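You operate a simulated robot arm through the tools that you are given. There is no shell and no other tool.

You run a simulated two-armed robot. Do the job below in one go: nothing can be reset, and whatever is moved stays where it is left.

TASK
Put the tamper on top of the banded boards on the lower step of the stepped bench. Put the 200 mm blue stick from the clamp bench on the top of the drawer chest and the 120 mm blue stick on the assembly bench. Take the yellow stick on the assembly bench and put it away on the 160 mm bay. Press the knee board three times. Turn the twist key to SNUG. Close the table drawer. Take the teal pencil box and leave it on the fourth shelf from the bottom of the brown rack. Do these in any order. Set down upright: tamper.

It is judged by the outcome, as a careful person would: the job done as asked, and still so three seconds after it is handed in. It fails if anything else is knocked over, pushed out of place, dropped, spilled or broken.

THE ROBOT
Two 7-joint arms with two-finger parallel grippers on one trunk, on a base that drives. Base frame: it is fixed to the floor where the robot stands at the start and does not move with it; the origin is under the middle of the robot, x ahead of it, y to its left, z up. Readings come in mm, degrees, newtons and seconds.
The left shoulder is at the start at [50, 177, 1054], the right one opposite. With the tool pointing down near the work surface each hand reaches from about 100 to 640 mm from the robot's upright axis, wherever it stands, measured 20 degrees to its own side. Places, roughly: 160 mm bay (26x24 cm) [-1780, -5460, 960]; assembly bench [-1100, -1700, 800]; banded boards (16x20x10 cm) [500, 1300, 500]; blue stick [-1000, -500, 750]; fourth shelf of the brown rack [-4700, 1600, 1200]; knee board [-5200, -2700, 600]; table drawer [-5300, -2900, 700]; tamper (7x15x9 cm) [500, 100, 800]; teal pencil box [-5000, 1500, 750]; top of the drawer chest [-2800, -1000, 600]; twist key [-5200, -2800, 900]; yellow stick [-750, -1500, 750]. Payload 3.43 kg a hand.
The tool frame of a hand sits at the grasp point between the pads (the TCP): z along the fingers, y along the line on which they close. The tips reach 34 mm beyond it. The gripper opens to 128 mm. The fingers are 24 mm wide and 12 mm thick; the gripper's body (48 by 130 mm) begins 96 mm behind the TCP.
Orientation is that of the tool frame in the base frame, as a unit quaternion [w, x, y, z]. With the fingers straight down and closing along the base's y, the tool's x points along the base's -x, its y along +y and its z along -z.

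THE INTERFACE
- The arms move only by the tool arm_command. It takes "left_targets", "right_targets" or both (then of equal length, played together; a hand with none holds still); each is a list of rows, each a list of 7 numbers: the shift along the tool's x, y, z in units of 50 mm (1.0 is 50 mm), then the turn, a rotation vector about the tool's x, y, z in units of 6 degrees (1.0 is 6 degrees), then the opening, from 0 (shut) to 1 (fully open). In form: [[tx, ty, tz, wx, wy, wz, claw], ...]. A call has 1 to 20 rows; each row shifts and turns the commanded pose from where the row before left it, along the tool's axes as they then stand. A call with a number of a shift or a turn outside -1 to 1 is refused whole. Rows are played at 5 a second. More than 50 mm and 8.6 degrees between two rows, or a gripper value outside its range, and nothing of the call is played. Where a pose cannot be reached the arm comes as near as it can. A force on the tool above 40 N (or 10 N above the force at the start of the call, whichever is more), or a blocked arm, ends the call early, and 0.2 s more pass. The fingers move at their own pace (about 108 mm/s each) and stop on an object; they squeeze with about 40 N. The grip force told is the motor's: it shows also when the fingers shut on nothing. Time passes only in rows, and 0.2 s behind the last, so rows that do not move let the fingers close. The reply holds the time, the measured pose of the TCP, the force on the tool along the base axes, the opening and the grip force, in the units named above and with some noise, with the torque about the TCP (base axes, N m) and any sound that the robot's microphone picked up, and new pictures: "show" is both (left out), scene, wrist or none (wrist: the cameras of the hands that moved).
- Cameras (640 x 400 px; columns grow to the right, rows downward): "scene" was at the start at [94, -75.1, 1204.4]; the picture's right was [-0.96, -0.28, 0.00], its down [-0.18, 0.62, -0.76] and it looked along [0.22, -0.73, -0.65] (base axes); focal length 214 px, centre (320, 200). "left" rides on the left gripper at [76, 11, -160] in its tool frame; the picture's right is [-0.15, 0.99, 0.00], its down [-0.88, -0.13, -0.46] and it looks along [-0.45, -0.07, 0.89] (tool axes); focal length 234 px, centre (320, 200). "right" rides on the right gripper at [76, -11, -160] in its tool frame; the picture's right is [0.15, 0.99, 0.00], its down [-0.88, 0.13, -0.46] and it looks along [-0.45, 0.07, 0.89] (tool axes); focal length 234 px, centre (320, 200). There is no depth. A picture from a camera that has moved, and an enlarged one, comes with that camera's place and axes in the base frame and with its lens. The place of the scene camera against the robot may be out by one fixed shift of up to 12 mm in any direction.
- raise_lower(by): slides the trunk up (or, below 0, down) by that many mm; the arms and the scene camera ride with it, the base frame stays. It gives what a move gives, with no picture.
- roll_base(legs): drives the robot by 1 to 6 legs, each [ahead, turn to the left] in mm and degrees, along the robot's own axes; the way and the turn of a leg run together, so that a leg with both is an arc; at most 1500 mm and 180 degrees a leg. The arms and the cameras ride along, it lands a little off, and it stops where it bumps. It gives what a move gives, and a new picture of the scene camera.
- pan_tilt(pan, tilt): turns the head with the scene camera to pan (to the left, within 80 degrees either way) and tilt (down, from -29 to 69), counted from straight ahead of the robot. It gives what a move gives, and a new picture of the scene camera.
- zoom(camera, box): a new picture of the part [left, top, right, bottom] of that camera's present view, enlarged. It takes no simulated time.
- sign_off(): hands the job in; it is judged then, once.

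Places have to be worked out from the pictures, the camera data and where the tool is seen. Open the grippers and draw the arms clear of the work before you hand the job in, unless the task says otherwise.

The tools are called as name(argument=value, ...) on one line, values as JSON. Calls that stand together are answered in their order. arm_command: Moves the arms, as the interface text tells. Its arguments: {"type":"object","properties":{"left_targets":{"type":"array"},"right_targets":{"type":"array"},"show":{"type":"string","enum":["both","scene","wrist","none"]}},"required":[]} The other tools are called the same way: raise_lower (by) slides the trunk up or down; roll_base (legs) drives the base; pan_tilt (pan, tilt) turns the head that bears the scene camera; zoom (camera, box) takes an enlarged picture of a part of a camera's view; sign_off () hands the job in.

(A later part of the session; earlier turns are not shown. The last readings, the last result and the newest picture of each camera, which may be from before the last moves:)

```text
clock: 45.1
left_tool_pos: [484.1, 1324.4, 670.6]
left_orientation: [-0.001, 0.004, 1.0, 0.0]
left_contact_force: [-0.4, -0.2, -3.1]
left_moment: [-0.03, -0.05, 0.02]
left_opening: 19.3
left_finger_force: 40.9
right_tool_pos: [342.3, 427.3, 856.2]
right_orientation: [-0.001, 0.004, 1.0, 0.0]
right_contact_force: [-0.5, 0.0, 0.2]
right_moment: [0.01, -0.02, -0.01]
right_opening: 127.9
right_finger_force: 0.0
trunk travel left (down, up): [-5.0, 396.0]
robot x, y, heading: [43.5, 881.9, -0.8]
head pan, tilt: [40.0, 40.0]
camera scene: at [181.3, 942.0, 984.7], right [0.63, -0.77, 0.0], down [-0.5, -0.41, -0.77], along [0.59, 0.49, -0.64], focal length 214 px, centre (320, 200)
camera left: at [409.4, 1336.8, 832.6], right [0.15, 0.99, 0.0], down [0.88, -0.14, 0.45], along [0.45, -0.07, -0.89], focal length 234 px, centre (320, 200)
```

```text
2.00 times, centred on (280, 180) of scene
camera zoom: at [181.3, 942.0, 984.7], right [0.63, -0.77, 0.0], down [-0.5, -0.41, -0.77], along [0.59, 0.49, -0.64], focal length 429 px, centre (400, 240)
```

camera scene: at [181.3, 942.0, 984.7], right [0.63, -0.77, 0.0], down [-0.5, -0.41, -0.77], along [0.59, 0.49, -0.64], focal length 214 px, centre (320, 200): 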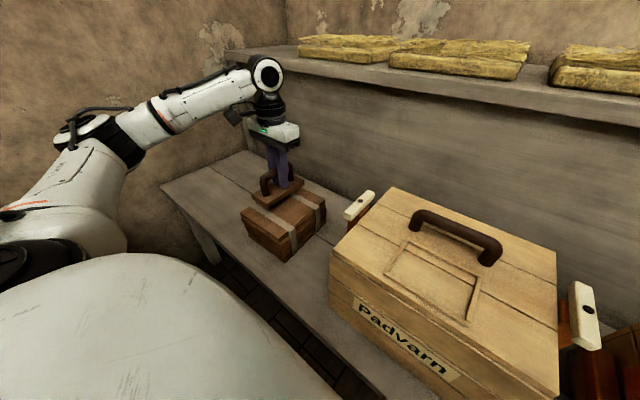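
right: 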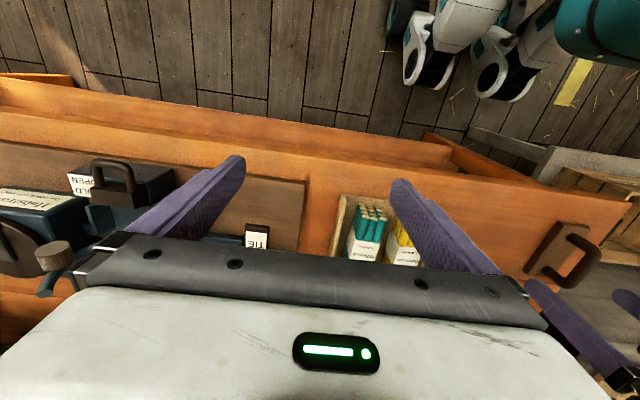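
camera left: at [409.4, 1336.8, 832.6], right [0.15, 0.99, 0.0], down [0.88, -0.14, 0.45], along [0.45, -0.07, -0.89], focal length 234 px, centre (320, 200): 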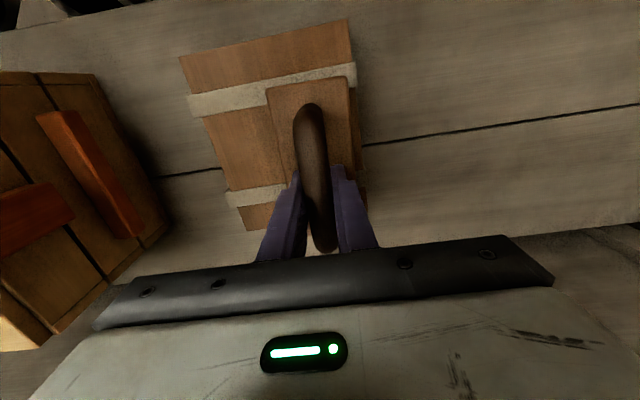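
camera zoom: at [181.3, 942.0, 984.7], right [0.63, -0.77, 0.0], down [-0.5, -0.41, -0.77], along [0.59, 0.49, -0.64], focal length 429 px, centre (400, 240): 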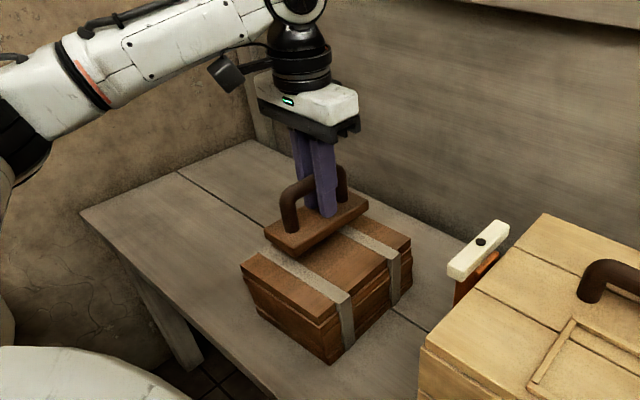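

The wrist view shows the plate too near the boards' +y edge: the boards' centre is nearer [468,1288]. I shift over and look again.

arm_command(left_targets=[[0.28, -0.7, 0, 0, 0, 0, 0], [0, 0, 0.2, 0, 0, 0, 0], [0, 0, 0, 0, 0, 0, 0]], show="both")

zoom(camera="scene", box=[200, 80, 360, 280])

```text
clock: 45.9
left_tool_pos: [468.9, 1289.0, 660.1]
left_orientation: [-0.001, 0.004, 1.0, -0.001]
left_contact_force: [0.1, 0.3, -3.7]
left_moment: [-0.01, -0.03, -0.02]
left_opening: 19.2
left_finger_force: 40.1
right_tool_pos: [342.0, 428.9, 857.0]
right_orientation: [-0.001, 0.004, 1.0, 0.0]
right_contact_force: [-0.2, 1.4, 0.8]
right_moment: [-0.01, 0.01, 0.01]
right_opening: 128.1
right_finger_force: 0.0
trunk travel left (down, up): [-5.0, 396.0]
robot x, y, heading: [42.8, 882.0, -0.3]
head pan, tilt: [40.0, 40.0]
camera scene: at [181.3, 942.0, 984.7], right [0.63, -0.77, 0.0], down [-0.5, -0.41, -0.77], along [0.59, 0.49, -0.64], focal length 214 px, centre (320, 200)
camera left: at [394.5, 1300.8, 821.4], right [0.15, 0.99, 0.0], down [0.88, -0.14, 0.45], along [0.45, -0.07, -0.89], focal length 234 px, centre (320, 200)
```

scene: 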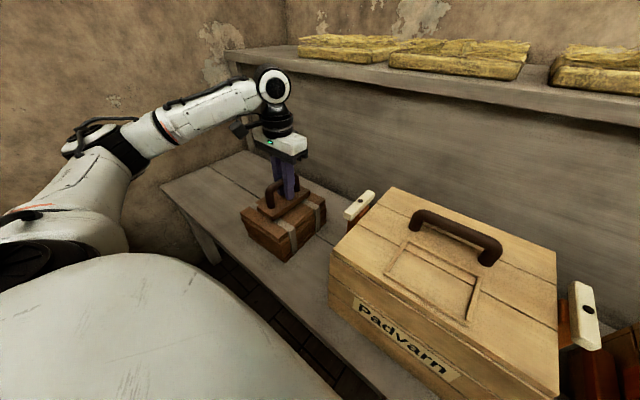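
left: 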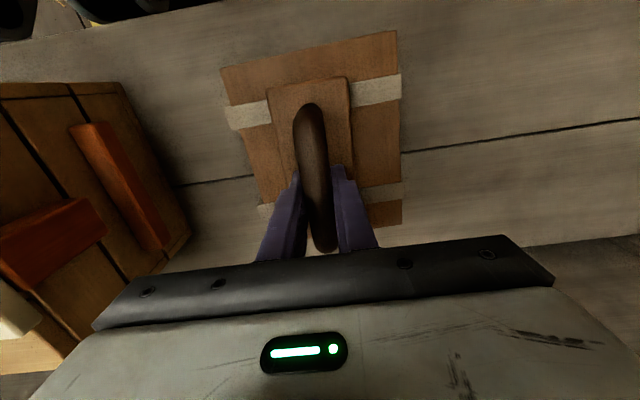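

```text
2.00 times, centred on (280, 180) of scene
camera zoom: at [181.3, 942.0, 984.7], right [0.63, -0.77, 0.0], down [-0.5, -0.41, -0.77], along [0.59, 0.49, -0.64], focal length 429 px, centre (400, 240)
```

zoom: 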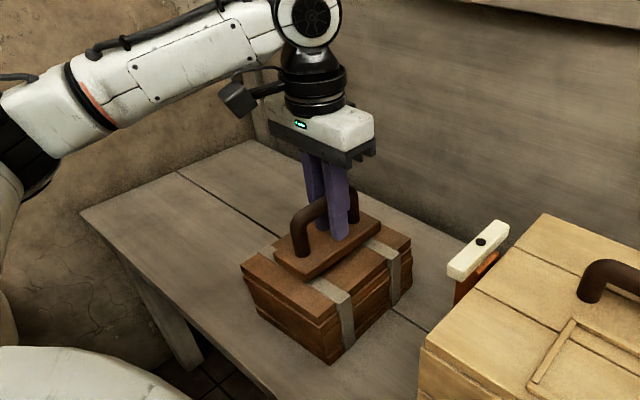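

Now well centred. I lower in small steps watching the force.

arm_command(left_targets=[[0, 0, 0.1, 0, 0, 0, 0], [0, 0, 0.1, 0, 0, 0, 0], [0, 0, 0.1, 0, 0, 0, 0], [0, 0, 0, 0, 0, 0, 0]], show="none")

zoom(camera="scene", box=[225, 150, 345, 270])

```text
clock: 46.9
left_tool_pos: [468.8, 1289.2, 648.1]
left_orientation: [0.001, 0.004, 1.0, 0.001]
left_contact_force: [-1.5, 1.7, 12.3]
left_moment: [-0.08, 0.43, -0.02]
left_opening: 19.0
left_finger_force: 39.6
right_tool_pos: [341.5, 427.2, 857.7]
right_orientation: [-0.001, 0.003, 1.0, 0.0]
right_contact_force: [-1.0, -0.8, 0.6]
right_moment: [-0.03, 0.0, -0.01]
right_opening: 128.2
right_finger_force: 0.0
trunk travel left (down, up): [-5.0, 396.0]
robot x, y, heading: [47.8, 884.7, -0.4]
head pan, tilt: [40.0, 40.0]
```

```text
3.33 times, centred on (285, 210) of scene
camera zoom: at [180.5, 941.3, 985.2], right [0.63, -0.77, 0.0], down [-0.5, -0.41, -0.77], along [0.59, 0.49, -0.64], focal length 715 px, centre (437, 167)
```

zoom: 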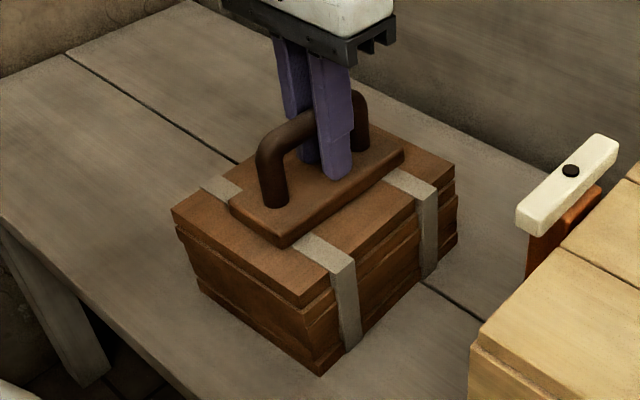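

Contact (12 N) — it's resting on the boards. I open gently and rise straight up.

arm_command(left_targets=[[0, 0, 0, 0, 0, 0, 0.2], [0, 0, 0, 0, 0, 0, 0.45], [0, 0, 0, 0, 0, 0, 0.45], [0, 0, -0.5, 0, 0, 0, 0.45], [0, 0, -0.9, 0, 0, 0, 0.45], [0, 0, -0.9, 0, 0, 0, 0.5], [0, 0, -0.9, 0, 0, 0, 0.5]], show="both")

```text
clock: 48.5
left_tool_pos: [470.5, 1289.0, 806.6]
left_orientation: [-0.002, 0.003, 1.0, 0.0]
left_contact_force: [0.3, 0.4, 0.5]
left_moment: [-0.05, 0.02, 0.01]
left_opening: 64.1
left_finger_force: 0.0
right_tool_pos: [341.7, 427.4, 857.2]
right_orientation: [0.0, 0.003, 1.0, -0.002]
right_contact_force: [-0.3, 0.0, 0.2]
right_moment: [-0.03, 0.01, 0.01]
right_opening: 127.7
right_finger_force: 0.0
trunk travel left (down, up): [-5.0, 396.0]
robot x, y, heading: [50.1, 882.1, -0.7]
head pan, tilt: [40.0, 40.0]
camera scene: at [181.1, 941.8, 984.7], right [0.63, -0.77, 0.0], down [-0.5, -0.41, -0.77], along [0.59, 0.49, -0.64], focal length 214 px, centre (320, 200)
camera left: at [395.8, 1300.7, 968.0], right [0.15, 0.99, 0.0], down [0.88, -0.14, 0.45], along [0.45, -0.07, -0.89], focal length 234 px, centre (320, 200)
```

scene: 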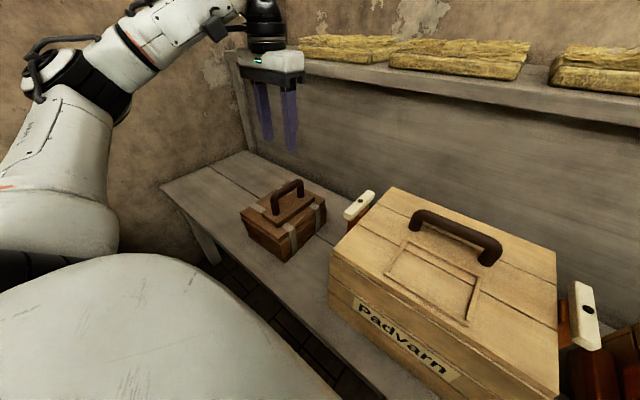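
left: 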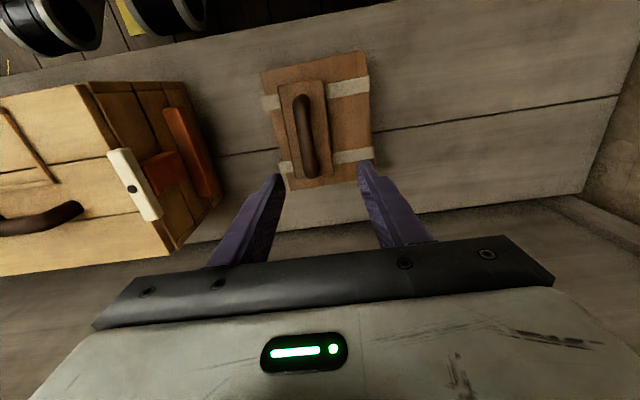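

The tamper stands free on the boards. I zoom to verify it's fully on top, upright.

zoom(camera="scene", box=[225, 150, 345, 270])

zoom(camera="left", box=[240, 30, 400, 210])

```text
3.33 times, centred on (285, 210) of scene
camera zoom: at [181.1, 941.8, 984.7], right [0.63, -0.77, 0.0], down [-0.5, -0.41, -0.77], along [0.59, 0.49, -0.64], focal length 715 px, centre (437, 167)
```

zoom: 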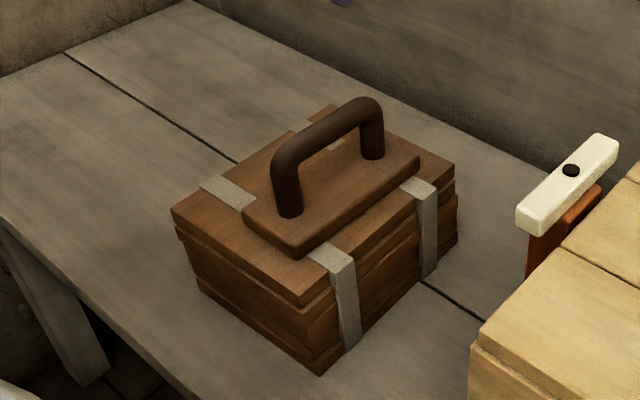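

```text
2.22 times, centred on (320, 120) of left
camera zoom: at [395.8, 1300.7, 968.0], right [0.15, 0.99, 0.0], down [0.88, -0.14, 0.45], along [0.45, -0.07, -0.89], focal length 520 px, centre (320, 378)
```

zoom: 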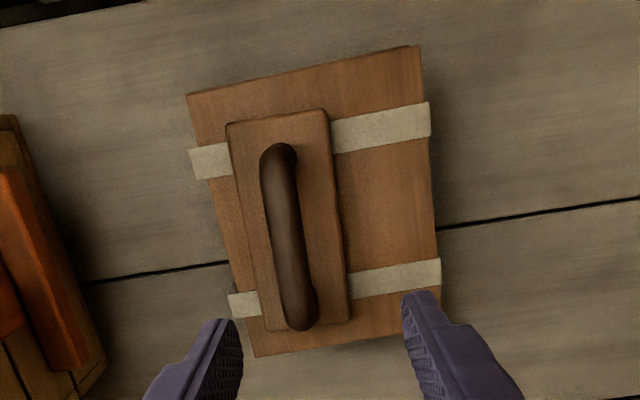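

The tamper sits upright fully on the boards. I raise the trunk, tuck the left arm in, and back away.

raise_lower(by=220)

arm_command(left_targets=[[0.4, -0.85, 0, 0, 0, 0, 0.5], [0.4, -0.85, 0, 0, 0, 0, 0.5], [0.4, -0.85, 0, 0, 0, 0, 0.5], [0.4, -0.85, 0, 0, 0, 0, 0.5], [0.2, -0.85, 0, 0, 0, 0, 0.5], [0, -0.5, 0, 0, 0, 0, 0.5], [0, 0, 0, 0, 0, 0, 0.5]], show="none")

roll_base(legs=[[-150, 0], [0, -90], [500, 0]])

```text
clock: 50.8
left_tool_pos: [471.5, 1289.4, 1026.4]
left_orientation: [0.0, 0.003, 1.0, 0.0]
left_contact_force: [0.6, -0.1, -0.1]
left_moment: [0.03, 0.01, 0.01]
left_opening: 63.9
left_finger_force: 0.0
right_tool_pos: [341.7, 427.8, 1077.5]
right_orientation: [-0.001, 0.004, 1.0, 0.0]
right_contact_force: [-0.5, 0.5, -0.6]
right_moment: [0.0, 0.0, 0.01]
right_opening: 128.0
right_finger_force: 0.1
trunk travel left (down, up): [-225.0, 176.0]
robot x, y, heading: [46.9, 881.4, -0.7]
head pan, tilt: [40.0, 40.0]
```

```text
clock: 52.4
left_tool_pos: [379.2, 1051.2, 1028.0]
left_orientation: [-0.001, 0.004, 1.0, 0.0]
left_contact_force: [-0.2, 0.5, -0.2]
left_moment: [0.0, -0.01, -0.02]
left_opening: 64.0
left_finger_force: 0.1
right_tool_pos: [342.3, 427.3, 1077.2]
right_orientation: [-0.001, 0.004, 1.0, 0.0]
right_contact_force: [-0.4, 0.9, 0.0]
right_moment: [0.0, -0.02, 0.03]
right_opening: 128.0
right_finger_force: 0.0
trunk travel left (down, up): [-225.0, 176.0]
robot x, y, heading: [46.0, 878.0, -0.5]
head pan, tilt: [40.0, 40.0]
```

```text
clock: 60.1
left_tool_pos: [61.1, 48.4, 1027.3]
left_orientation: [-0.001, 0.708, 0.706, 0.001]
left_contact_force: [0.9, 0.2, 0.9]
left_moment: [-0.02, -0.03, -0.01]
left_opening: 64.1
left_finger_force: 0.0
right_tool_pos: [-561.5, 82.7, 1077.3]
right_orientation: [-0.001, 0.709, 0.705, 0.0]
right_contact_force: [0.3, -0.8, 0.3]
right_moment: [0.04, 0.01, -0.02]
right_opening: 128.3
right_finger_force: 0.0
trunk travel left (down, up): [-225.0, 176.0]
robot x, y, heading: [-107.2, 380.7, -90.3]
head pan, tilt: [40.0, 40.0]
camera scene: at [-55.0, 250.9, 1204.7], right [-0.77, -0.64, 0.0], down [-0.41, 0.5, -0.77], along [0.49, -0.59, -0.64], focal length 214 px, centre (320, 200)
```

scene: 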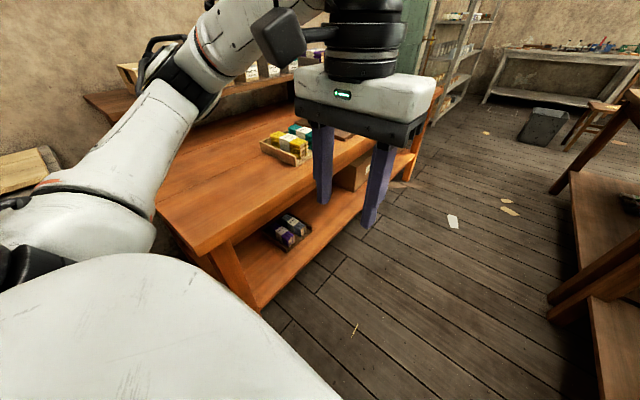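

Now look toward the clamp bench on the right.

pan_tilt(pan=-60, tilt=30)

pan_tilt(pan=-20, tilt=35)

```text
clock: 61.9
left_tool_pos: [60.6, 47.5, 1028.0]
left_orientation: [0.0, 0.709, 0.705, 0.0]
left_contact_force: [-1.0, -0.6, 0.4]
left_moment: [0.02, 0.03, 0.01]
left_opening: 64.0
left_finger_force: 0.0
right_tool_pos: [-562.3, 83.0, 1077.4]
right_orientation: [0.0, 0.709, 0.705, 0.001]
right_contact_force: [-1.5, 0.6, -0.1]
right_moment: [0.02, -0.03, -0.02]
right_opening: 128.1
right_finger_force: 0.1
trunk travel left (down, up): [-225.0, 176.0]
robot x, y, heading: [-107.5, 380.1, -90.4]
head pan, tilt: [-60.0, 30.0]
camera scene: at [-187.7, 272.0, 1220.1], right [-0.49, 0.87, 0.0], down [0.43, 0.25, -0.87], along [-0.75, -0.43, -0.5], focal length 214 px, centre (320, 200)
```

scene: 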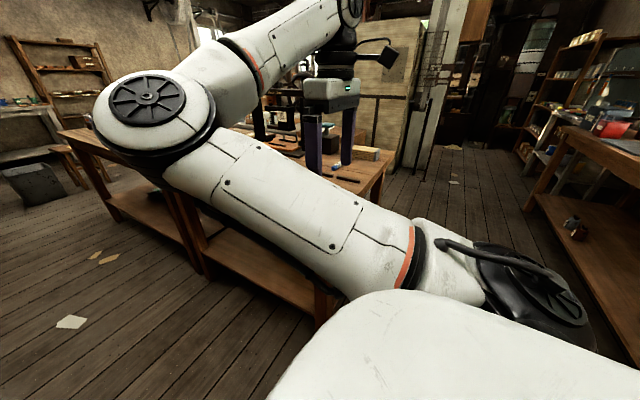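

```text
clock: 63.0
left_tool_pos: [62.1, 46.4, 1027.8]
left_orientation: [-0.001, 0.708, 0.706, 0.001]
left_contact_force: [0.2, -0.3, 1.1]
left_moment: [-0.03, 0.01, 0.0]
left_opening: 64.0
left_finger_force: 0.1
right_tool_pos: [-562.1, 83.4, 1077.0]
right_orientation: [-0.002, 0.709, 0.705, 0.001]
right_contact_force: [0.4, -0.6, 0.4]
right_moment: [0.01, 0.0, -0.03]
right_opening: 128.1
right_finger_force: 0.1
trunk travel left (down, up): [-225.0, 176.0]
robot x, y, heading: [-108.4, 379.4, -90.2]
head pan, tilt: [-20.0, 35.0]
camera scene: at [-139.9, 234.2, 1212.3], right [-0.94, 0.35, 0.0], down [0.2, 0.54, -0.82], along [-0.29, -0.77, -0.57], focal length 214 px, centre (320, 200)
```

scene: 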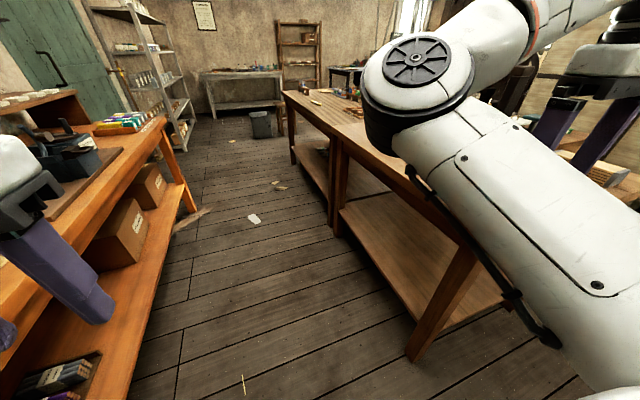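

The aisle is clear. I'll bring the right hand in front of the body, drive south alongside the clamp bench and face it.

arm_command(right_targets=[[0, 1, 0, 0, 0, 0, 0.5], [0, 1, 0, 0, 0, 0, 0.5], [0, 1, 0, 0, 0, 0, 0.5], [0, 1, 0, 0, 0, 0, 0.5], [0, 1, 0, 0, 0, 0, 0.5], [0, 1, 0, 0, 0, 0, 0.5]], show="none")

roll_base(legs=[[800, 0], [0, -90]])

pan_tilt(pan=0, tilt=35)

```text
clock: 64.4
left_tool_pos: [62.2, 48.2, 1029.4]
left_orientation: [0.0, 0.708, 0.706, 0.0]
left_contact_force: [-0.7, 0.4, 0.0]
left_moment: [-0.01, 0.04, 0.0]
left_opening: 63.8
left_finger_force: 0.1
right_tool_pos: [-518.6, 97.9, 1071.8]
right_orientation: [0.01, 0.721, 0.692, 0.005]
right_contact_force: [0.2, 0.9, -0.9]
right_moment: [0.0, -0.03, 0.0]
right_opening: 64.0
right_finger_force: 0.1
right hand out of reach, approached as far as the arm can: row 2, 3, 4, 5, 6
trunk travel left (down, up): [-225.0, 176.0]
robot x, y, heading: [-108.4, 379.3, -90.6]
head pan, tilt: [-20.0, 35.0]
```

```text
clock: 72.5
left_tool_pos: [-451.5, -594.9, 1027.7]
left_orientation: [0.0, 1.0, -0.006, 0.001]
left_contact_force: [-0.5, 0.1, 0.1]
left_moment: [0.0, 0.02, 0.01]
left_opening: 64.2
left_finger_force: 0.2
right_tool_pos: [-395.0, -13.0, 1070.6]
right_orientation: [0.007, 1.0, -0.026, 0.002]
right_contact_force: [0.4, 0.6, 0.4]
right_moment: [-0.01, -0.01, 0.0]
right_opening: 64.0
right_finger_force: 0.0
trunk travel left (down, up): [-225.0, 176.0]
robot x, y, heading: [-120.6, -429.1, 178.9]
head pan, tilt: [-20.0, 35.0]
camera scene: at [-270.1, -387.8, 1212.3], right [0.36, 0.93, 0.0], down [0.54, -0.21, -0.82], along [-0.76, 0.29, -0.57], focal length 214 px, centre (320, 200)
```

scene: 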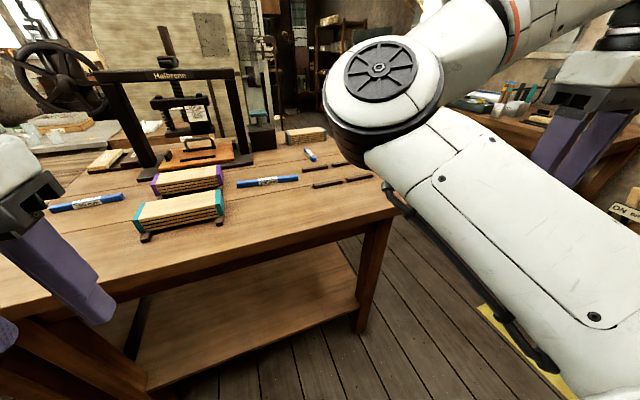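

```text
clock: 73.4
left_tool_pos: [-451.0, -594.3, 1027.6]
left_orientation: [0.0, 1.0, -0.007, 0.001]
left_contact_force: [-0.6, -0.7, 0.0]
left_moment: [-0.02, 0.0, 0.03]
left_opening: 64.0
left_finger_force: 0.0
right_tool_pos: [-394.0, -12.0, 1070.1]
right_orientation: [0.008, 1.0, -0.029, 0.001]
right_contact_force: [0.5, 0.4, -1.1]
right_moment: [-0.03, -0.01, -0.01]
right_opening: 64.2
right_finger_force: 0.0
trunk travel left (down, up): [-225.0, 176.0]
robot x, y, heading: [-116.1, -426.1, 179.0]
head pan, tilt: [0.0, 35.0]
camera scene: at [-275.9, -417.8, 1212.3], right [0.02, 1.0, 0.0], down [0.57, -0.01, -0.82], along [-0.82, 0.01, -0.57], focal length 214 px, centre (320, 200)
```

scene: 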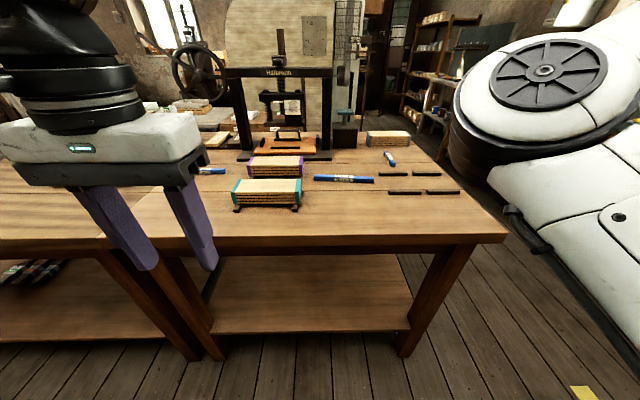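

I see blue sticks on the clamp bench. Zoom for lengths and places.

zoom(camera="scene", box=[180, 110, 500, 250])

pan_tilt(pan=25, tilt=40)

```text
2.00 times, centred on (340, 180) of scene
camera zoom: at [-275.9, -417.8, 1212.3], right [0.02, 1.0, 0.0], down [0.57, -0.01, -0.82], along [-0.82, 0.01, -0.57], focal length 429 px, centre (280, 240)
```

zoom: 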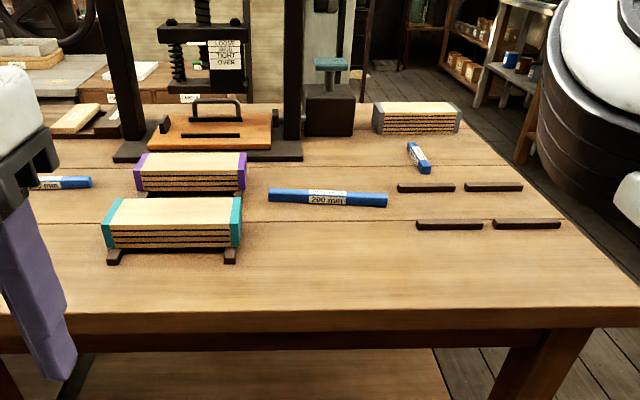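

```text
clock: 74.2
left_tool_pos: [-452.7, -594.6, 1029.0]
left_orientation: [0.0, 1.0, -0.007, 0.002]
left_contact_force: [-0.2, -0.4, -0.3]
left_moment: [0.0, 0.03, 0.02]
left_opening: 64.0
left_finger_force: 0.1
right_tool_pos: [-394.8, -13.3, 1070.5]
right_orientation: [0.008, 1.0, -0.027, 0.001]
right_contact_force: [-0.2, 0.2, -0.1]
right_moment: [0.01, -0.03, 0.0]
right_opening: 64.0
right_finger_force: 0.1
trunk travel left (down, up): [-225.0, 176.0]
robot x, y, heading: [-117.3, -426.1, 179.0]
head pan, tilt: [25.0, 40.0]
camera scene: at [-265.5, -453.9, 1204.8], right [-0.41, 0.91, 0.0], down [0.59, 0.26, -0.77], along [-0.7, -0.31, -0.64], focal length 214 px, centre (320, 200)
```

scene: 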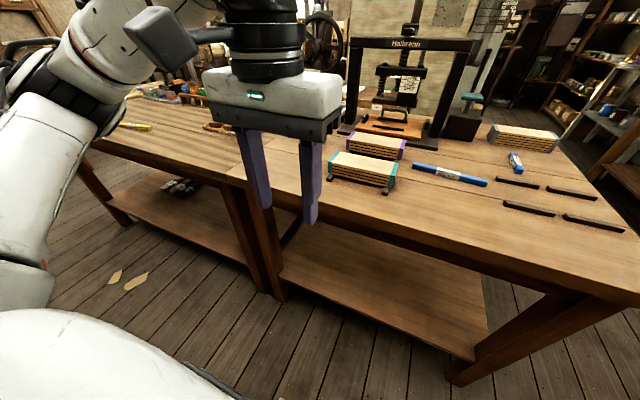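

The labelled 200 mm stick lies along y near [-911,-328]; the 120 mm one lies along x near [-1073,-123]; bench top ≈ z 845. I'll move the base to put the 200 mm stick ahead of the left hand.

roll_base(legs=[[0, -60], [300, 0], [0, 61], [60, 0]])

pan_tilt(pan=10, tilt=45)

```text
clock: 82.3
left_tool_pos: [-649.7, -326.8, 1027.7]
left_orientation: [0.0, 1.0, -0.009, 0.002]
left_contact_force: [-0.2, -0.7, 0.0]
left_moment: [0.0, -0.05, -0.01]
left_opening: 64.0
left_finger_force: 0.1
right_tool_pos: [-589.8, 256.4, 1070.7]
right_orientation: [0.008, 1.0, -0.03, 0.002]
right_contact_force: [-1.2, 0.2, -0.7]
right_moment: [0.0, -0.01, -0.01]
right_opening: 64.0
right_finger_force: 0.1
trunk travel left (down, up): [-225.0, 176.0]
robot x, y, heading: [-309.2, -160.3, 179.1]
head pan, tilt: [25.0, 40.0]
camera scene: at [-463.0, -186.6, 1204.6], right [-0.4, 0.91, 0.0], down [0.59, 0.26, -0.77], along [-0.7, -0.31, -0.64], focal length 214 px, centre (320, 200)
```

scene: 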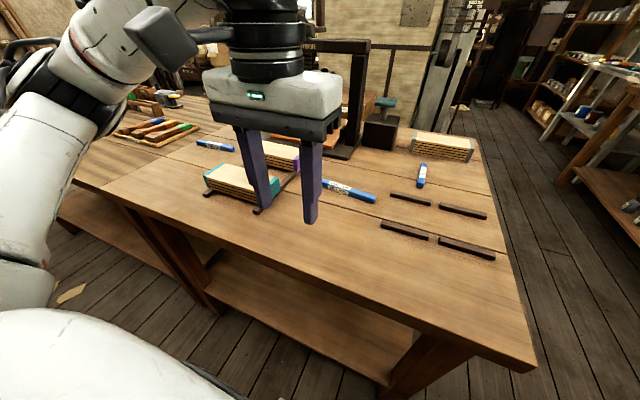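

```text
clock: 83.1
left_tool_pos: [-649.1, -326.1, 1028.2]
left_orientation: [0.0, 1.0, -0.009, 0.001]
left_contact_force: [0.5, 0.6, 0.7]
left_moment: [0.03, 0.0, 0.0]
left_opening: 64.0
left_finger_force: 0.0
right_tool_pos: [-590.5, 257.1, 1070.7]
right_orientation: [0.009, 1.0, -0.03, 0.001]
right_contact_force: [0.1, 0.9, -1.2]
right_moment: [-0.02, 0.0, 0.01]
right_opening: 63.9
right_finger_force: 0.0
trunk travel left (down, up): [-225.0, 176.0]
robot x, y, heading: [-314.5, -160.7, 178.7]
head pan, tilt: [10.0, 45.0]
camera scene: at [-465.0, -164.8, 1197.5], right [-0.15, 0.99, 0.0], down [0.7, 0.11, -0.71], along [-0.7, -0.11, -0.71], focal length 214 px, centre (320, 200)
```

scene: 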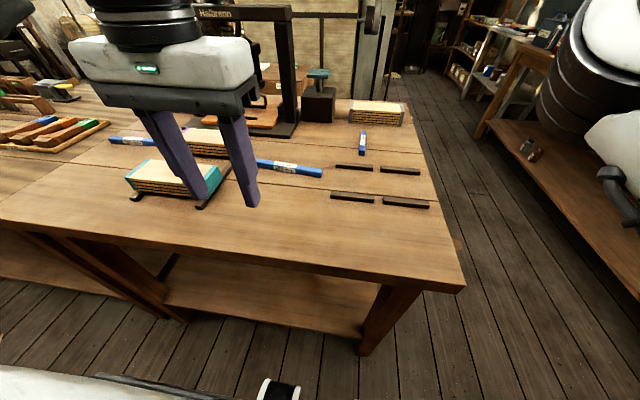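

Positions agree: 200 mm stick centre ≈[-912,-330,850]. I'll rotate the left hand 90° so that the fingers close across the stick.

arm_command(left_targets=[[0, 0, 0, 0, 0, 1, 0.5], [0, 0, 0, 0, 0, 1, 0.5], [0, 0, 0, 0, 0, 1, 0.5], [0, 0, 0, 0, 0, 1, 0.5], [0, 0, 0, 0, 0, 1, 0.5], [0, 0, 0, 0, 0, 1, 0.5], [0, 0, 0, 0, 0, 1, 0.5], [0, 0, 0, 0, 0, 1, 0.5], [0, 0, 0, 0, 0, 1, 0.5], [0, 0, 0, 0, 0, 1, 0.5], [0, 0, 0, 0, 0, 1, 0.5], [0, 0, 0, 0, 0, 1, 0.5], [0, 0, 0, 0, 0, 1, 0.5], [0, 0, 0, 0, 0, 1, 0.5], [0, 0, 0, 0, 0, 1, 0.5]], show="both")

```text
clock: 86.3
left_tool_pos: [-650.7, -326.7, 1027.0]
left_orientation: [0.0, -0.7, 0.714, -0.002]
left_contact_force: [0.3, 0.2, -0.7]
left_moment: [0.0, 0.01, -0.02]
left_opening: 63.9
left_finger_force: 0.1
right_tool_pos: [-589.5, 256.9, 1070.0]
right_orientation: [0.008, 0.999, -0.031, 0.0]
right_contact_force: [0.2, -0.2, 0.2]
right_moment: [0.02, 0.0, 0.0]
right_opening: 64.1
right_finger_force: 0.0
trunk travel left (down, up): [-225.0, 176.0]
robot x, y, heading: [-312.4, -159.0, 178.5]
head pan, tilt: [10.0, 45.0]
camera scene: at [-465.0, -164.8, 1197.5], right [-0.15, 0.99, 0.0], down [0.7, 0.11, -0.71], along [-0.7, -0.11, -0.71], focal length 214 px, centre (320, 200)
camera left: at [-662.1, -401.4, 1189.0], right [-0.99, 0.17, 0.0], down [0.15, 0.88, 0.46], along [0.08, 0.45, -0.89], focal length 234 px, centre (320, 200)
```

scene: 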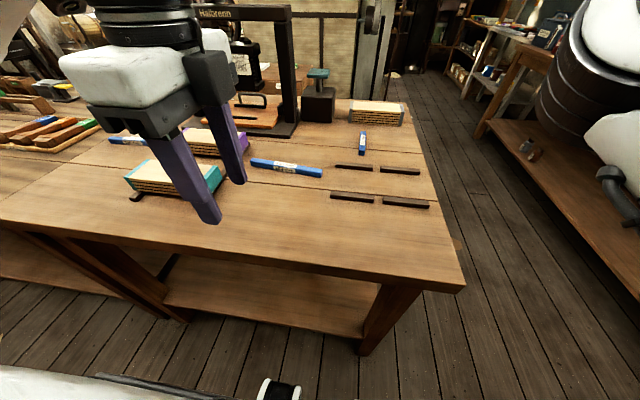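
left: 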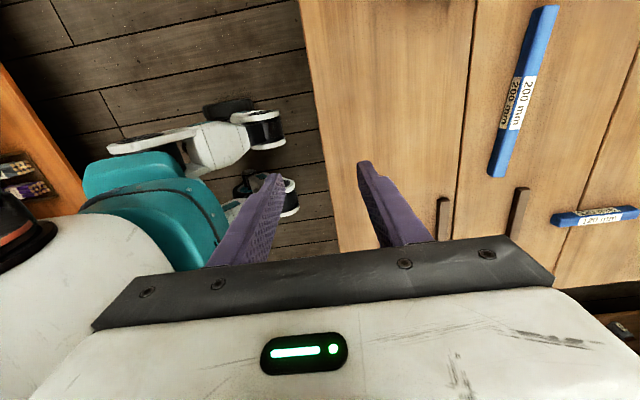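

The wrist camera confirms labels: 200 mm stick centre ≈[-916,-329], and the 120 mm at ≈[-1075,-130]. I move above the 200 mm stick, align 4° and come lower.

arm_command(left_targets=[[0, 0.88, 0, 0, 0, 0.6, 0.5], [0, 0.88, 0, 0, 0, 0, 0.5], [0, 0.88, 0, 0, 0, 0, 0.5], [0, 0.88, 0, 0, 0, 0, 0.5], [0, 0.88, 0, 0, 0, 0, 0.5], [0.0, 0.88, 0, 0, 0, 0, 0.5], [0, 0, 0.8, 0, 0, 0, 0.5], [0, 0, 0.6, 0, 0, 0, 0.5], [0, 0, 0, 0, 0, 0, 0.5]], show="both")

```text
clock: 88.3
left_tool_pos: [-912.7, -304.6, 956.5]
left_orientation: [0.001, -0.678, 0.735, 0.0]
left_contact_force: [0.1, 0.4, 0.2]
left_moment: [-0.03, -0.01, -0.02]
left_opening: 64.1
left_finger_force: 0.0
right_tool_pos: [-589.4, 256.2, 1069.4]
right_orientation: [0.009, 1.0, -0.03, 0.001]
right_contact_force: [0.2, 0.8, 0.3]
right_moment: [-0.01, 0.04, 0.0]
right_opening: 64.1
right_finger_force: 0.1
trunk travel left (down, up): [-225.0, 176.0]
robot x, y, heading: [-318.1, -158.3, 178.7]
head pan, tilt: [10.0, 45.0]
camera scene: at [-464.9, -164.7, 1197.5], right [-0.15, 0.99, 0.0], down [0.7, 0.11, -0.71], along [-0.7, -0.11, -0.71], focal length 214 px, centre (320, 200)
camera left: at [-929.6, -379.8, 1118.3], right [-0.97, 0.23, 0.0], down [0.2, 0.87, 0.46], along [0.1, 0.44, -0.89], focal length 234 px, centre (320, 200)
```

scene: 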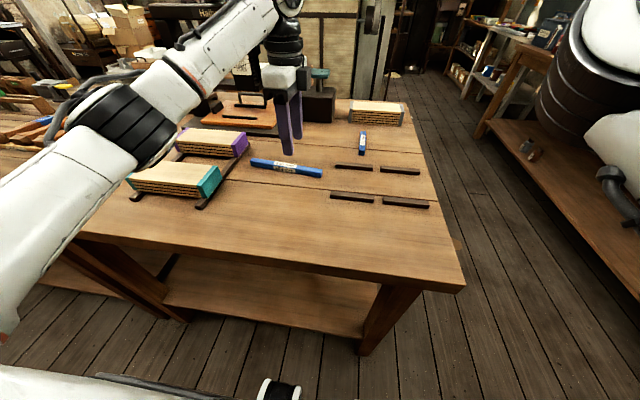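
left: 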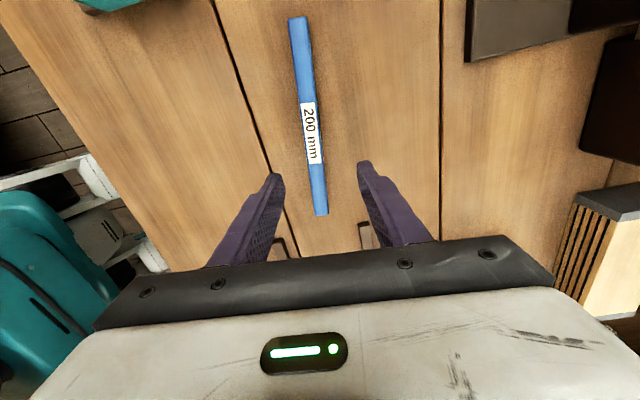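

Stick top reads z≈860, centre ≈[-910,-333]. I centre over it and descend in steps with force watch.

arm_command(left_targets=[[0.57, -0.08, 0, 0, 0, 0.4, 0.5], [0, 0, 0.6, 0, 0, 0, 0.5], [0, 0, 0.4, 0, 0, 0, 0.5], [0, 0, 0, 0, 0, 0, 0.5]], show="wrist")

```text
clock: 89.3
left_tool_pos: [-911.3, -335.1, 906.0]
left_orientation: [0.001, -0.662, 0.749, -0.002]
left_contact_force: [0.3, 0.0, -0.2]
left_moment: [-0.02, -0.01, -0.03]
left_opening: 64.2
left_finger_force: 0.1
right_tool_pos: [-589.9, 256.4, 1071.1]
right_orientation: [0.008, 1.0, -0.03, 0.001]
right_contact_force: [0.4, 0.4, 0.0]
right_moment: [0.01, 0.01, 0.0]
right_opening: 64.1
right_finger_force: 0.0
trunk travel left (down, up): [-225.0, 176.0]
robot x, y, heading: [-313.2, -160.3, 179.2]
head pan, tilt: [10.0, 45.0]
camera left: at [-930.2, -408.5, 1068.0], right [-0.96, 0.27, 0.0], down [0.24, 0.86, 0.46], along [0.12, 0.44, -0.89], focal length 234 px, centre (320, 200)
```

left: 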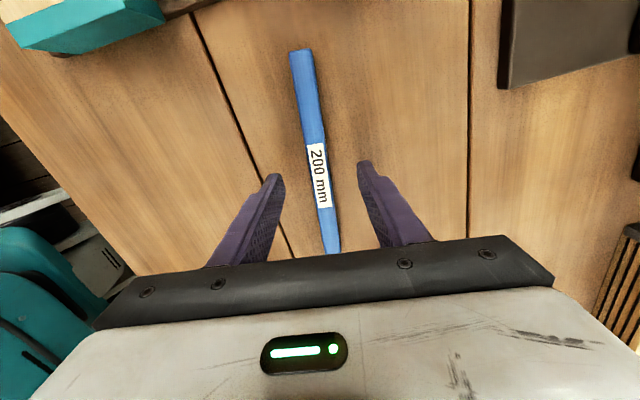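

Aligned. I descend 20 mm more and check force.

arm_command(left_targets=[[0, 0, 0.1, 0, 0, 0, 0.4], [0, 0, 0.1, 0, 0, 0, 0.4], [0, 0, 0.1, 0, 0, 0, 0.4], [0, 0, 0.1, 0, 0, 0, 0.4], [0, 0, 0, 0, 0, 0, 0.4]], show="scene")

zoom(camera="scene", box=[220, 100, 380, 200])

```text
clock: 90.5
left_tool_pos: [-910.7, -337.5, 887.2]
left_orientation: [0.001, -0.662, 0.749, 0.0]
left_contact_force: [0.1, -0.1, -0.3]
left_moment: [-0.01, -0.04, -0.03]
left_opening: 50.9
left_finger_force: 0.2
right_tool_pos: [-588.9, 256.4, 1070.7]
right_orientation: [0.008, 1.0, -0.03, 0.001]
right_contact_force: [0.6, 0.6, 0.4]
right_moment: [0.04, 0.0, -0.02]
right_opening: 64.1
right_finger_force: 0.0
trunk travel left (down, up): [-225.0, 176.0]
robot x, y, heading: [-313.2, -158.9, 178.7]
head pan, tilt: [10.0, 45.0]
camera scene: at [-465.0, -164.8, 1197.5], right [-0.15, 0.99, 0.0], down [0.7, 0.11, -0.71], along [-0.7, -0.11, -0.71], focal length 214 px, centre (320, 200)
```

scene: 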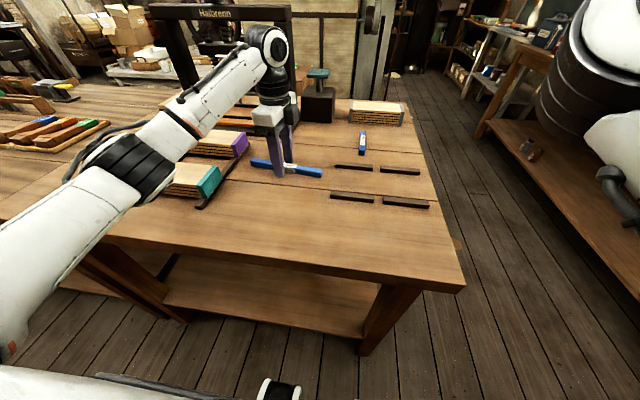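

```text
4.00 times, centred on (300, 150) of scene
camera zoom: at [-465.0, -164.8, 1197.5], right [-0.15, 0.99, 0.0], down [0.7, 0.11, -0.71], along [-0.7, -0.11, -0.71], focal length 858 px, centre (400, 400)
```

zoom: 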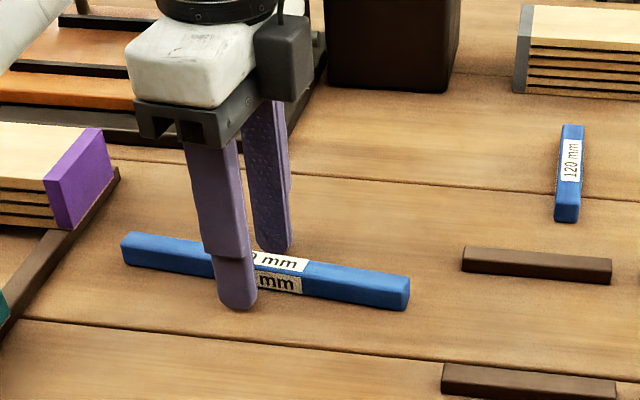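

The tips straddle the stick close to the bench; I go down a bit more gently.

arm_command(left_targets=[[0, 0, 0.06, 0, 0, 0, 0.4], [0, 0, 0.06, 0, 0, 0, 0.4], [0, 0, 0, 0, 0, 0, 0.4]], show="none")

zoom(camera="scene", box=[240, 130, 340, 190])

```text
clock: 91.3
left_tool_pos: [-911.5, -337.5, 883.8]
left_orientation: [-0.001, -0.662, 0.749, 0.0]
left_contact_force: [-2.2, -3.3, 17.1]
left_moment: [-0.11, -0.46, -0.06]
left_opening: 50.3
left_finger_force: 0.0
right_tool_pos: [-587.7, 256.7, 1070.1]
right_orientation: [0.01, 0.999, -0.031, 0.001]
right_contact_force: [-0.1, -0.3, 0.5]
right_moment: [0.01, 0.01, 0.03]
right_opening: 64.0
right_finger_force: 0.0
trunk travel left (down, up): [-225.0, 176.0]
robot x, y, heading: [-313.7, -159.7, 178.9]
head pan, tilt: [10.0, 45.0]
```

```text
6.40 times, centred on (290, 160) of scene
camera zoom: at [-463.7, -164.7, 1198.0], right [-0.15, 0.99, 0.0], down [0.7, 0.11, -0.71], along [-0.7, -0.11, -0.71], focal length 1373 px, centre (512, 456)
```

zoom: 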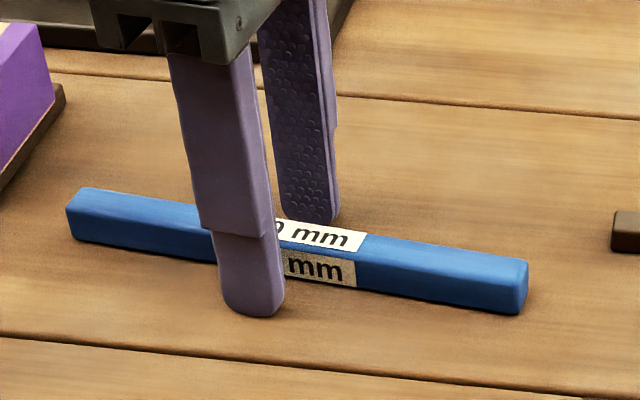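

Tips touched the bench at TCP z≈884 (bench z≈850). I ease up 3 mm and close.

arm_command(left_targets=[[0, 0, -0.1, 0, 0, 0, 0.4], [0, 0, 0, 0, 0, 0, 0.1], [0, 0, 0, 0, 0, 0, 0], [0, 0, 0, 0, 0, 0, 0], [0, 0, 0, 0, 0, 0, 0]], show="none")

arm_command(left_targets=[[0, 0, -0.5, 0, 0, 0, 0], [0, 0, -0.9, 0, 0, 0, 0], [0, 0, -0.9, 0, 0, 0, 0], [0, 0, -0.7, 0, 0, 0, 0], [0, 0, 0, 0, 0, 0, 0]], show="both")

```text
clock: 92.5
left_tool_pos: [-910.6, -336.8, 886.6]
left_orientation: [0.001, -0.662, 0.749, -0.001]
left_contact_force: [-0.1, -0.1, 0.0]
left_moment: [-0.02, 0.01, -0.01]
left_opening: 16.7
left_finger_force: 39.4
right_tool_pos: [-589.9, 255.1, 1070.1]
right_orientation: [0.007, 1.0, -0.031, 0.0]
right_contact_force: [0.5, 0.5, 0.2]
right_moment: [0.02, -0.01, 0.03]
right_opening: 64.0
right_finger_force: 0.1
trunk travel left (down, up): [-225.0, 176.0]
robot x, y, heading: [-314.3, -163.4, 178.7]
head pan, tilt: [10.0, 45.0]
```

```text
clock: 93.7
left_tool_pos: [-910.4, -335.4, 1038.8]
left_orientation: [0.0, -0.662, 0.749, 0.0]
left_contact_force: [0.9, 0.3, 0.0]
left_moment: [0.0, 0.0, -0.02]
left_opening: 16.7
left_finger_force: 39.7
right_tool_pos: [-589.7, 255.9, 1070.1]
right_orientation: [0.007, 1.0, -0.03, 0.0]
right_contact_force: [0.2, -0.7, -0.3]
right_moment: [0.01, -0.01, 0.04]
right_opening: 63.8
right_finger_force: 0.0
trunk travel left (down, up): [-225.0, 176.0]
robot x, y, heading: [-310.9, -160.6, 179.0]
head pan, tilt: [10.0, 45.0]
camera scene: at [-465.1, -164.9, 1197.4], right [-0.15, 0.99, 0.0], down [0.7, 0.11, -0.71], along [-0.7, -0.11, -0.71], focal length 214 px, centre (320, 200)
camera left: at [-930.8, -410.3, 1199.0], right [-0.96, 0.27, 0.0], down [0.24, 0.86, 0.46], along [0.12, 0.44, -0.89], focal length 234 px, centre (320, 200)
```

scene: 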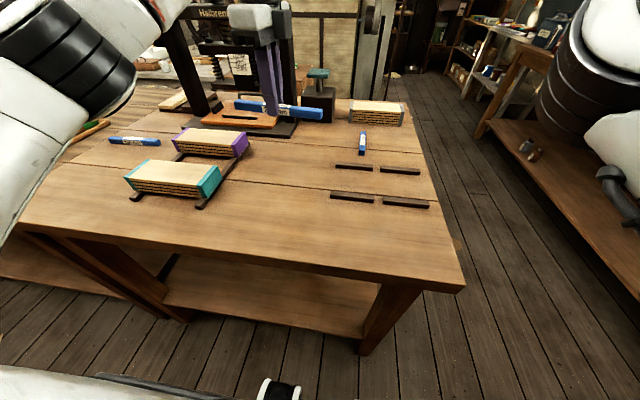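
left: 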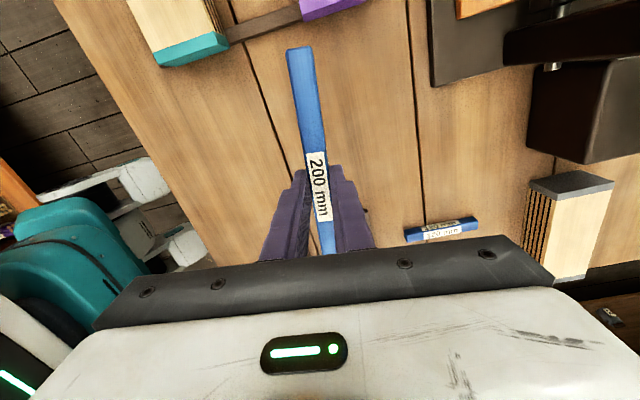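

The 200 mm stick is held. The 120 mm one is out of reach from this side, so I'll retract and drive around to the bench's north side.

arm_command(left_targets=[[0, -0.9, 0, 0, 0, 0, 0], [0, -0.9, 0, 0, 0, 0, 0], [0, -0.9, 0, 0, 0, 0, 0], [0, -0.9, 0, 0, 0, 0, 0], [0, -0.9, 0, 0, 0, 0, 0], [0, -0.9, 0, 0, 0, 0, 0], [0, 0, 0, 0, 0, 0, 0]], show="none")

roll_base(legs=[[-40, 0], [0, -88], [590, 0], [0, 88]])

```text
clock: 95.3
left_tool_pos: [-643.1, -372.0, 1035.6]
left_orientation: [0.0, -0.663, 0.749, -0.001]
left_contact_force: [0.4, 0.7, 0.9]
left_moment: [0.02, 0.02, -0.03]
left_opening: 16.8
left_finger_force: 39.8
right_tool_pos: [-590.5, 256.6, 1071.3]
right_orientation: [0.009, 0.999, -0.031, 0.001]
right_contact_force: [-0.1, 0.3, -0.6]
right_moment: [0.03, 0.02, 0.03]
right_opening: 64.0
right_finger_force: 0.0
trunk travel left (down, up): [-225.0, 176.0]
robot x, y, heading: [-314.5, -158.7, 178.8]
head pan, tilt: [10.0, 45.0]
```

```text
clock: 106.5
left_tool_pos: [-612.2, 218.5, 1036.0]
left_orientation: [0.001, -0.657, 0.754, -0.001]
left_contact_force: [-0.9, 0.6, -1.2]
left_moment: [0.0, -0.01, 0.02]
left_opening: 16.8
left_finger_force: 39.8
right_tool_pos: [-550.0, 844.1, 1070.3]
right_orientation: [0.009, 0.999, -0.039, 0.001]
right_contact_force: [0.7, -0.3, 0.4]
right_moment: [0.0, -0.02, 0.02]
right_opening: 63.9
right_finger_force: 0.1
trunk travel left (down, up): [-225.0, 176.0]
robot x, y, heading: [-281.2, 424.4, 178.2]
head pan, tilt: [10.0, 45.0]
camera scene: at [-431.1, 421.5, 1197.5], right [-0.14, 0.99, 0.0], down [0.7, 0.1, -0.71], along [-0.7, -0.1, -0.71], focal length 214 px, centre (320, 200)
```

scene: 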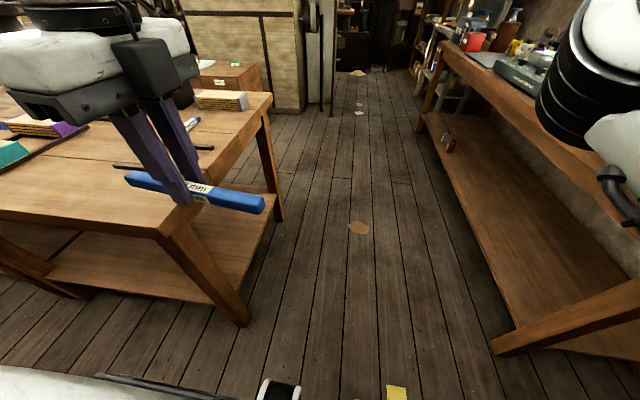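

The passage is clear. I drive west along y≈424 to x≈-900, turn left to face the bench.

roll_base(legs=[[620, 1.5], [0, 90], [50, 0]])

pan_tilt(pan=-10, tilt=50)

```text
clock: 114.4
left_tool_pos: [-679.1, 67.4, 1036.2]
left_orientation: [-0.002, 0.999, -0.039, 0.0]
left_contact_force: [-0.5, -0.2, -0.1]
left_moment: [0.01, -0.02, -0.01]
left_opening: 16.8
left_finger_force: 39.4
right_tool_pos: [-1308.5, 93.7, 1069.9]
right_orientation: [0.006, 0.713, 0.701, 0.005]
right_contact_force: [0.2, -0.4, 0.0]
right_moment: [-0.01, -0.01, -0.01]
right_opening: 63.7
right_finger_force: 0.1
trunk travel left (down, up): [-225.0, 176.0]
robot x, y, heading: [-908.0, 389.0, -88.7]
head pan, tilt: [10.0, 45.0]
camera scene: at [-886.6, 243.6, 1197.4], right [-0.98, -0.2, 0.0], down [-0.14, 0.69, -0.71], along [0.14, -0.69, -0.71], focal length 214 px, centre (320, 200)
```

scene: 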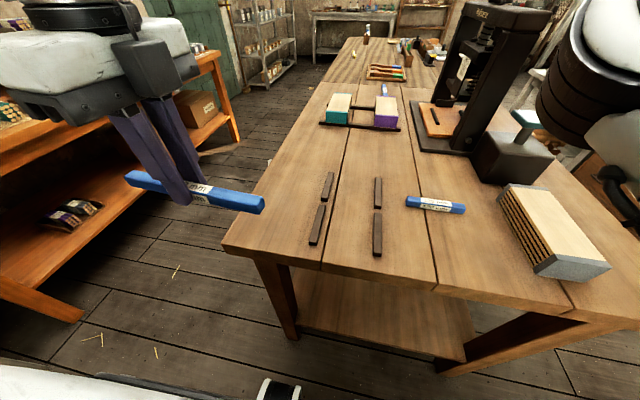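

```text
clock: 115.3
left_tool_pos: [-678.7, 67.0, 1037.4]
left_orientation: [0.0, 0.999, -0.039, 0.001]
left_contact_force: [0.2, 0.3, -0.3]
left_moment: [0.0, 0.01, -0.02]
left_opening: 16.7
left_finger_force: 39.7
right_tool_pos: [-1309.5, 95.0, 1070.3]
right_orientation: [0.006, 0.714, 0.7, 0.007]
right_contact_force: [-1.0, -0.2, 1.0]
right_moment: [-0.01, -0.03, -0.02]
right_opening: 63.9
right_finger_force: 0.0
trunk travel left (down, up): [-225.0, 176.0]
robot x, y, heading: [-901.1, 387.2, -88.7]
head pan, tilt: [-10.0, 50.0]
camera scene: at [-914.2, 247.8, 1190.6], right [-0.99, 0.15, 0.0], down [0.12, 0.76, -0.64], along [-0.1, -0.64, -0.77], focal length 214 px, centre (320, 200)
```

scene: 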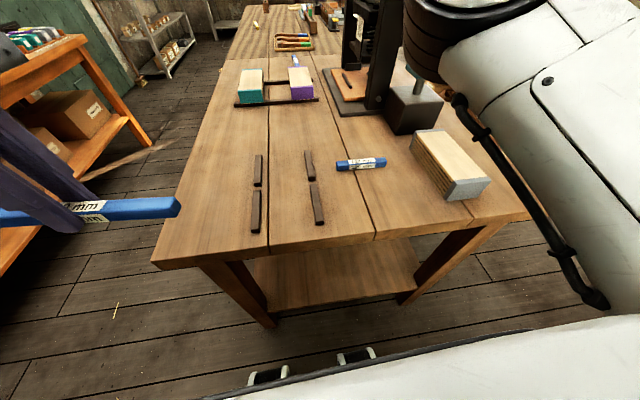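

120 mm stick centre ≈[-1066,-113]. I test the right arm's commanded pose with a small rotation before moving it.

arm_command(right_targets=[[0, 0, 0, 0, 0, 1, 0.5], [0, 0, 0, 0, 0, 0, 0.5]], show="none")

```text
clock: 115.9
left_tool_pos: [-680.7, 68.2, 1037.2]
left_orientation: [-0.001, 0.999, -0.039, 0.0]
left_contact_force: [-0.9, -0.3, -1.3]
left_moment: [-0.04, 0.01, -0.04]
left_opening: 17.0
left_finger_force: 39.8
right_tool_pos: [-1307.5, 95.4, 1071.1]
right_orientation: [0.005, 0.75, 0.662, 0.006]
right_contact_force: [0.3, 0.0, 0.0]
right_moment: [0.01, -0.02, -0.01]
right_opening: 63.8
right_finger_force: 0.1
trunk travel left (down, up): [-225.0, 176.0]
robot x, y, heading: [-905.2, 387.8, -88.7]
head pan, tilt: [-10.0, 50.0]
```

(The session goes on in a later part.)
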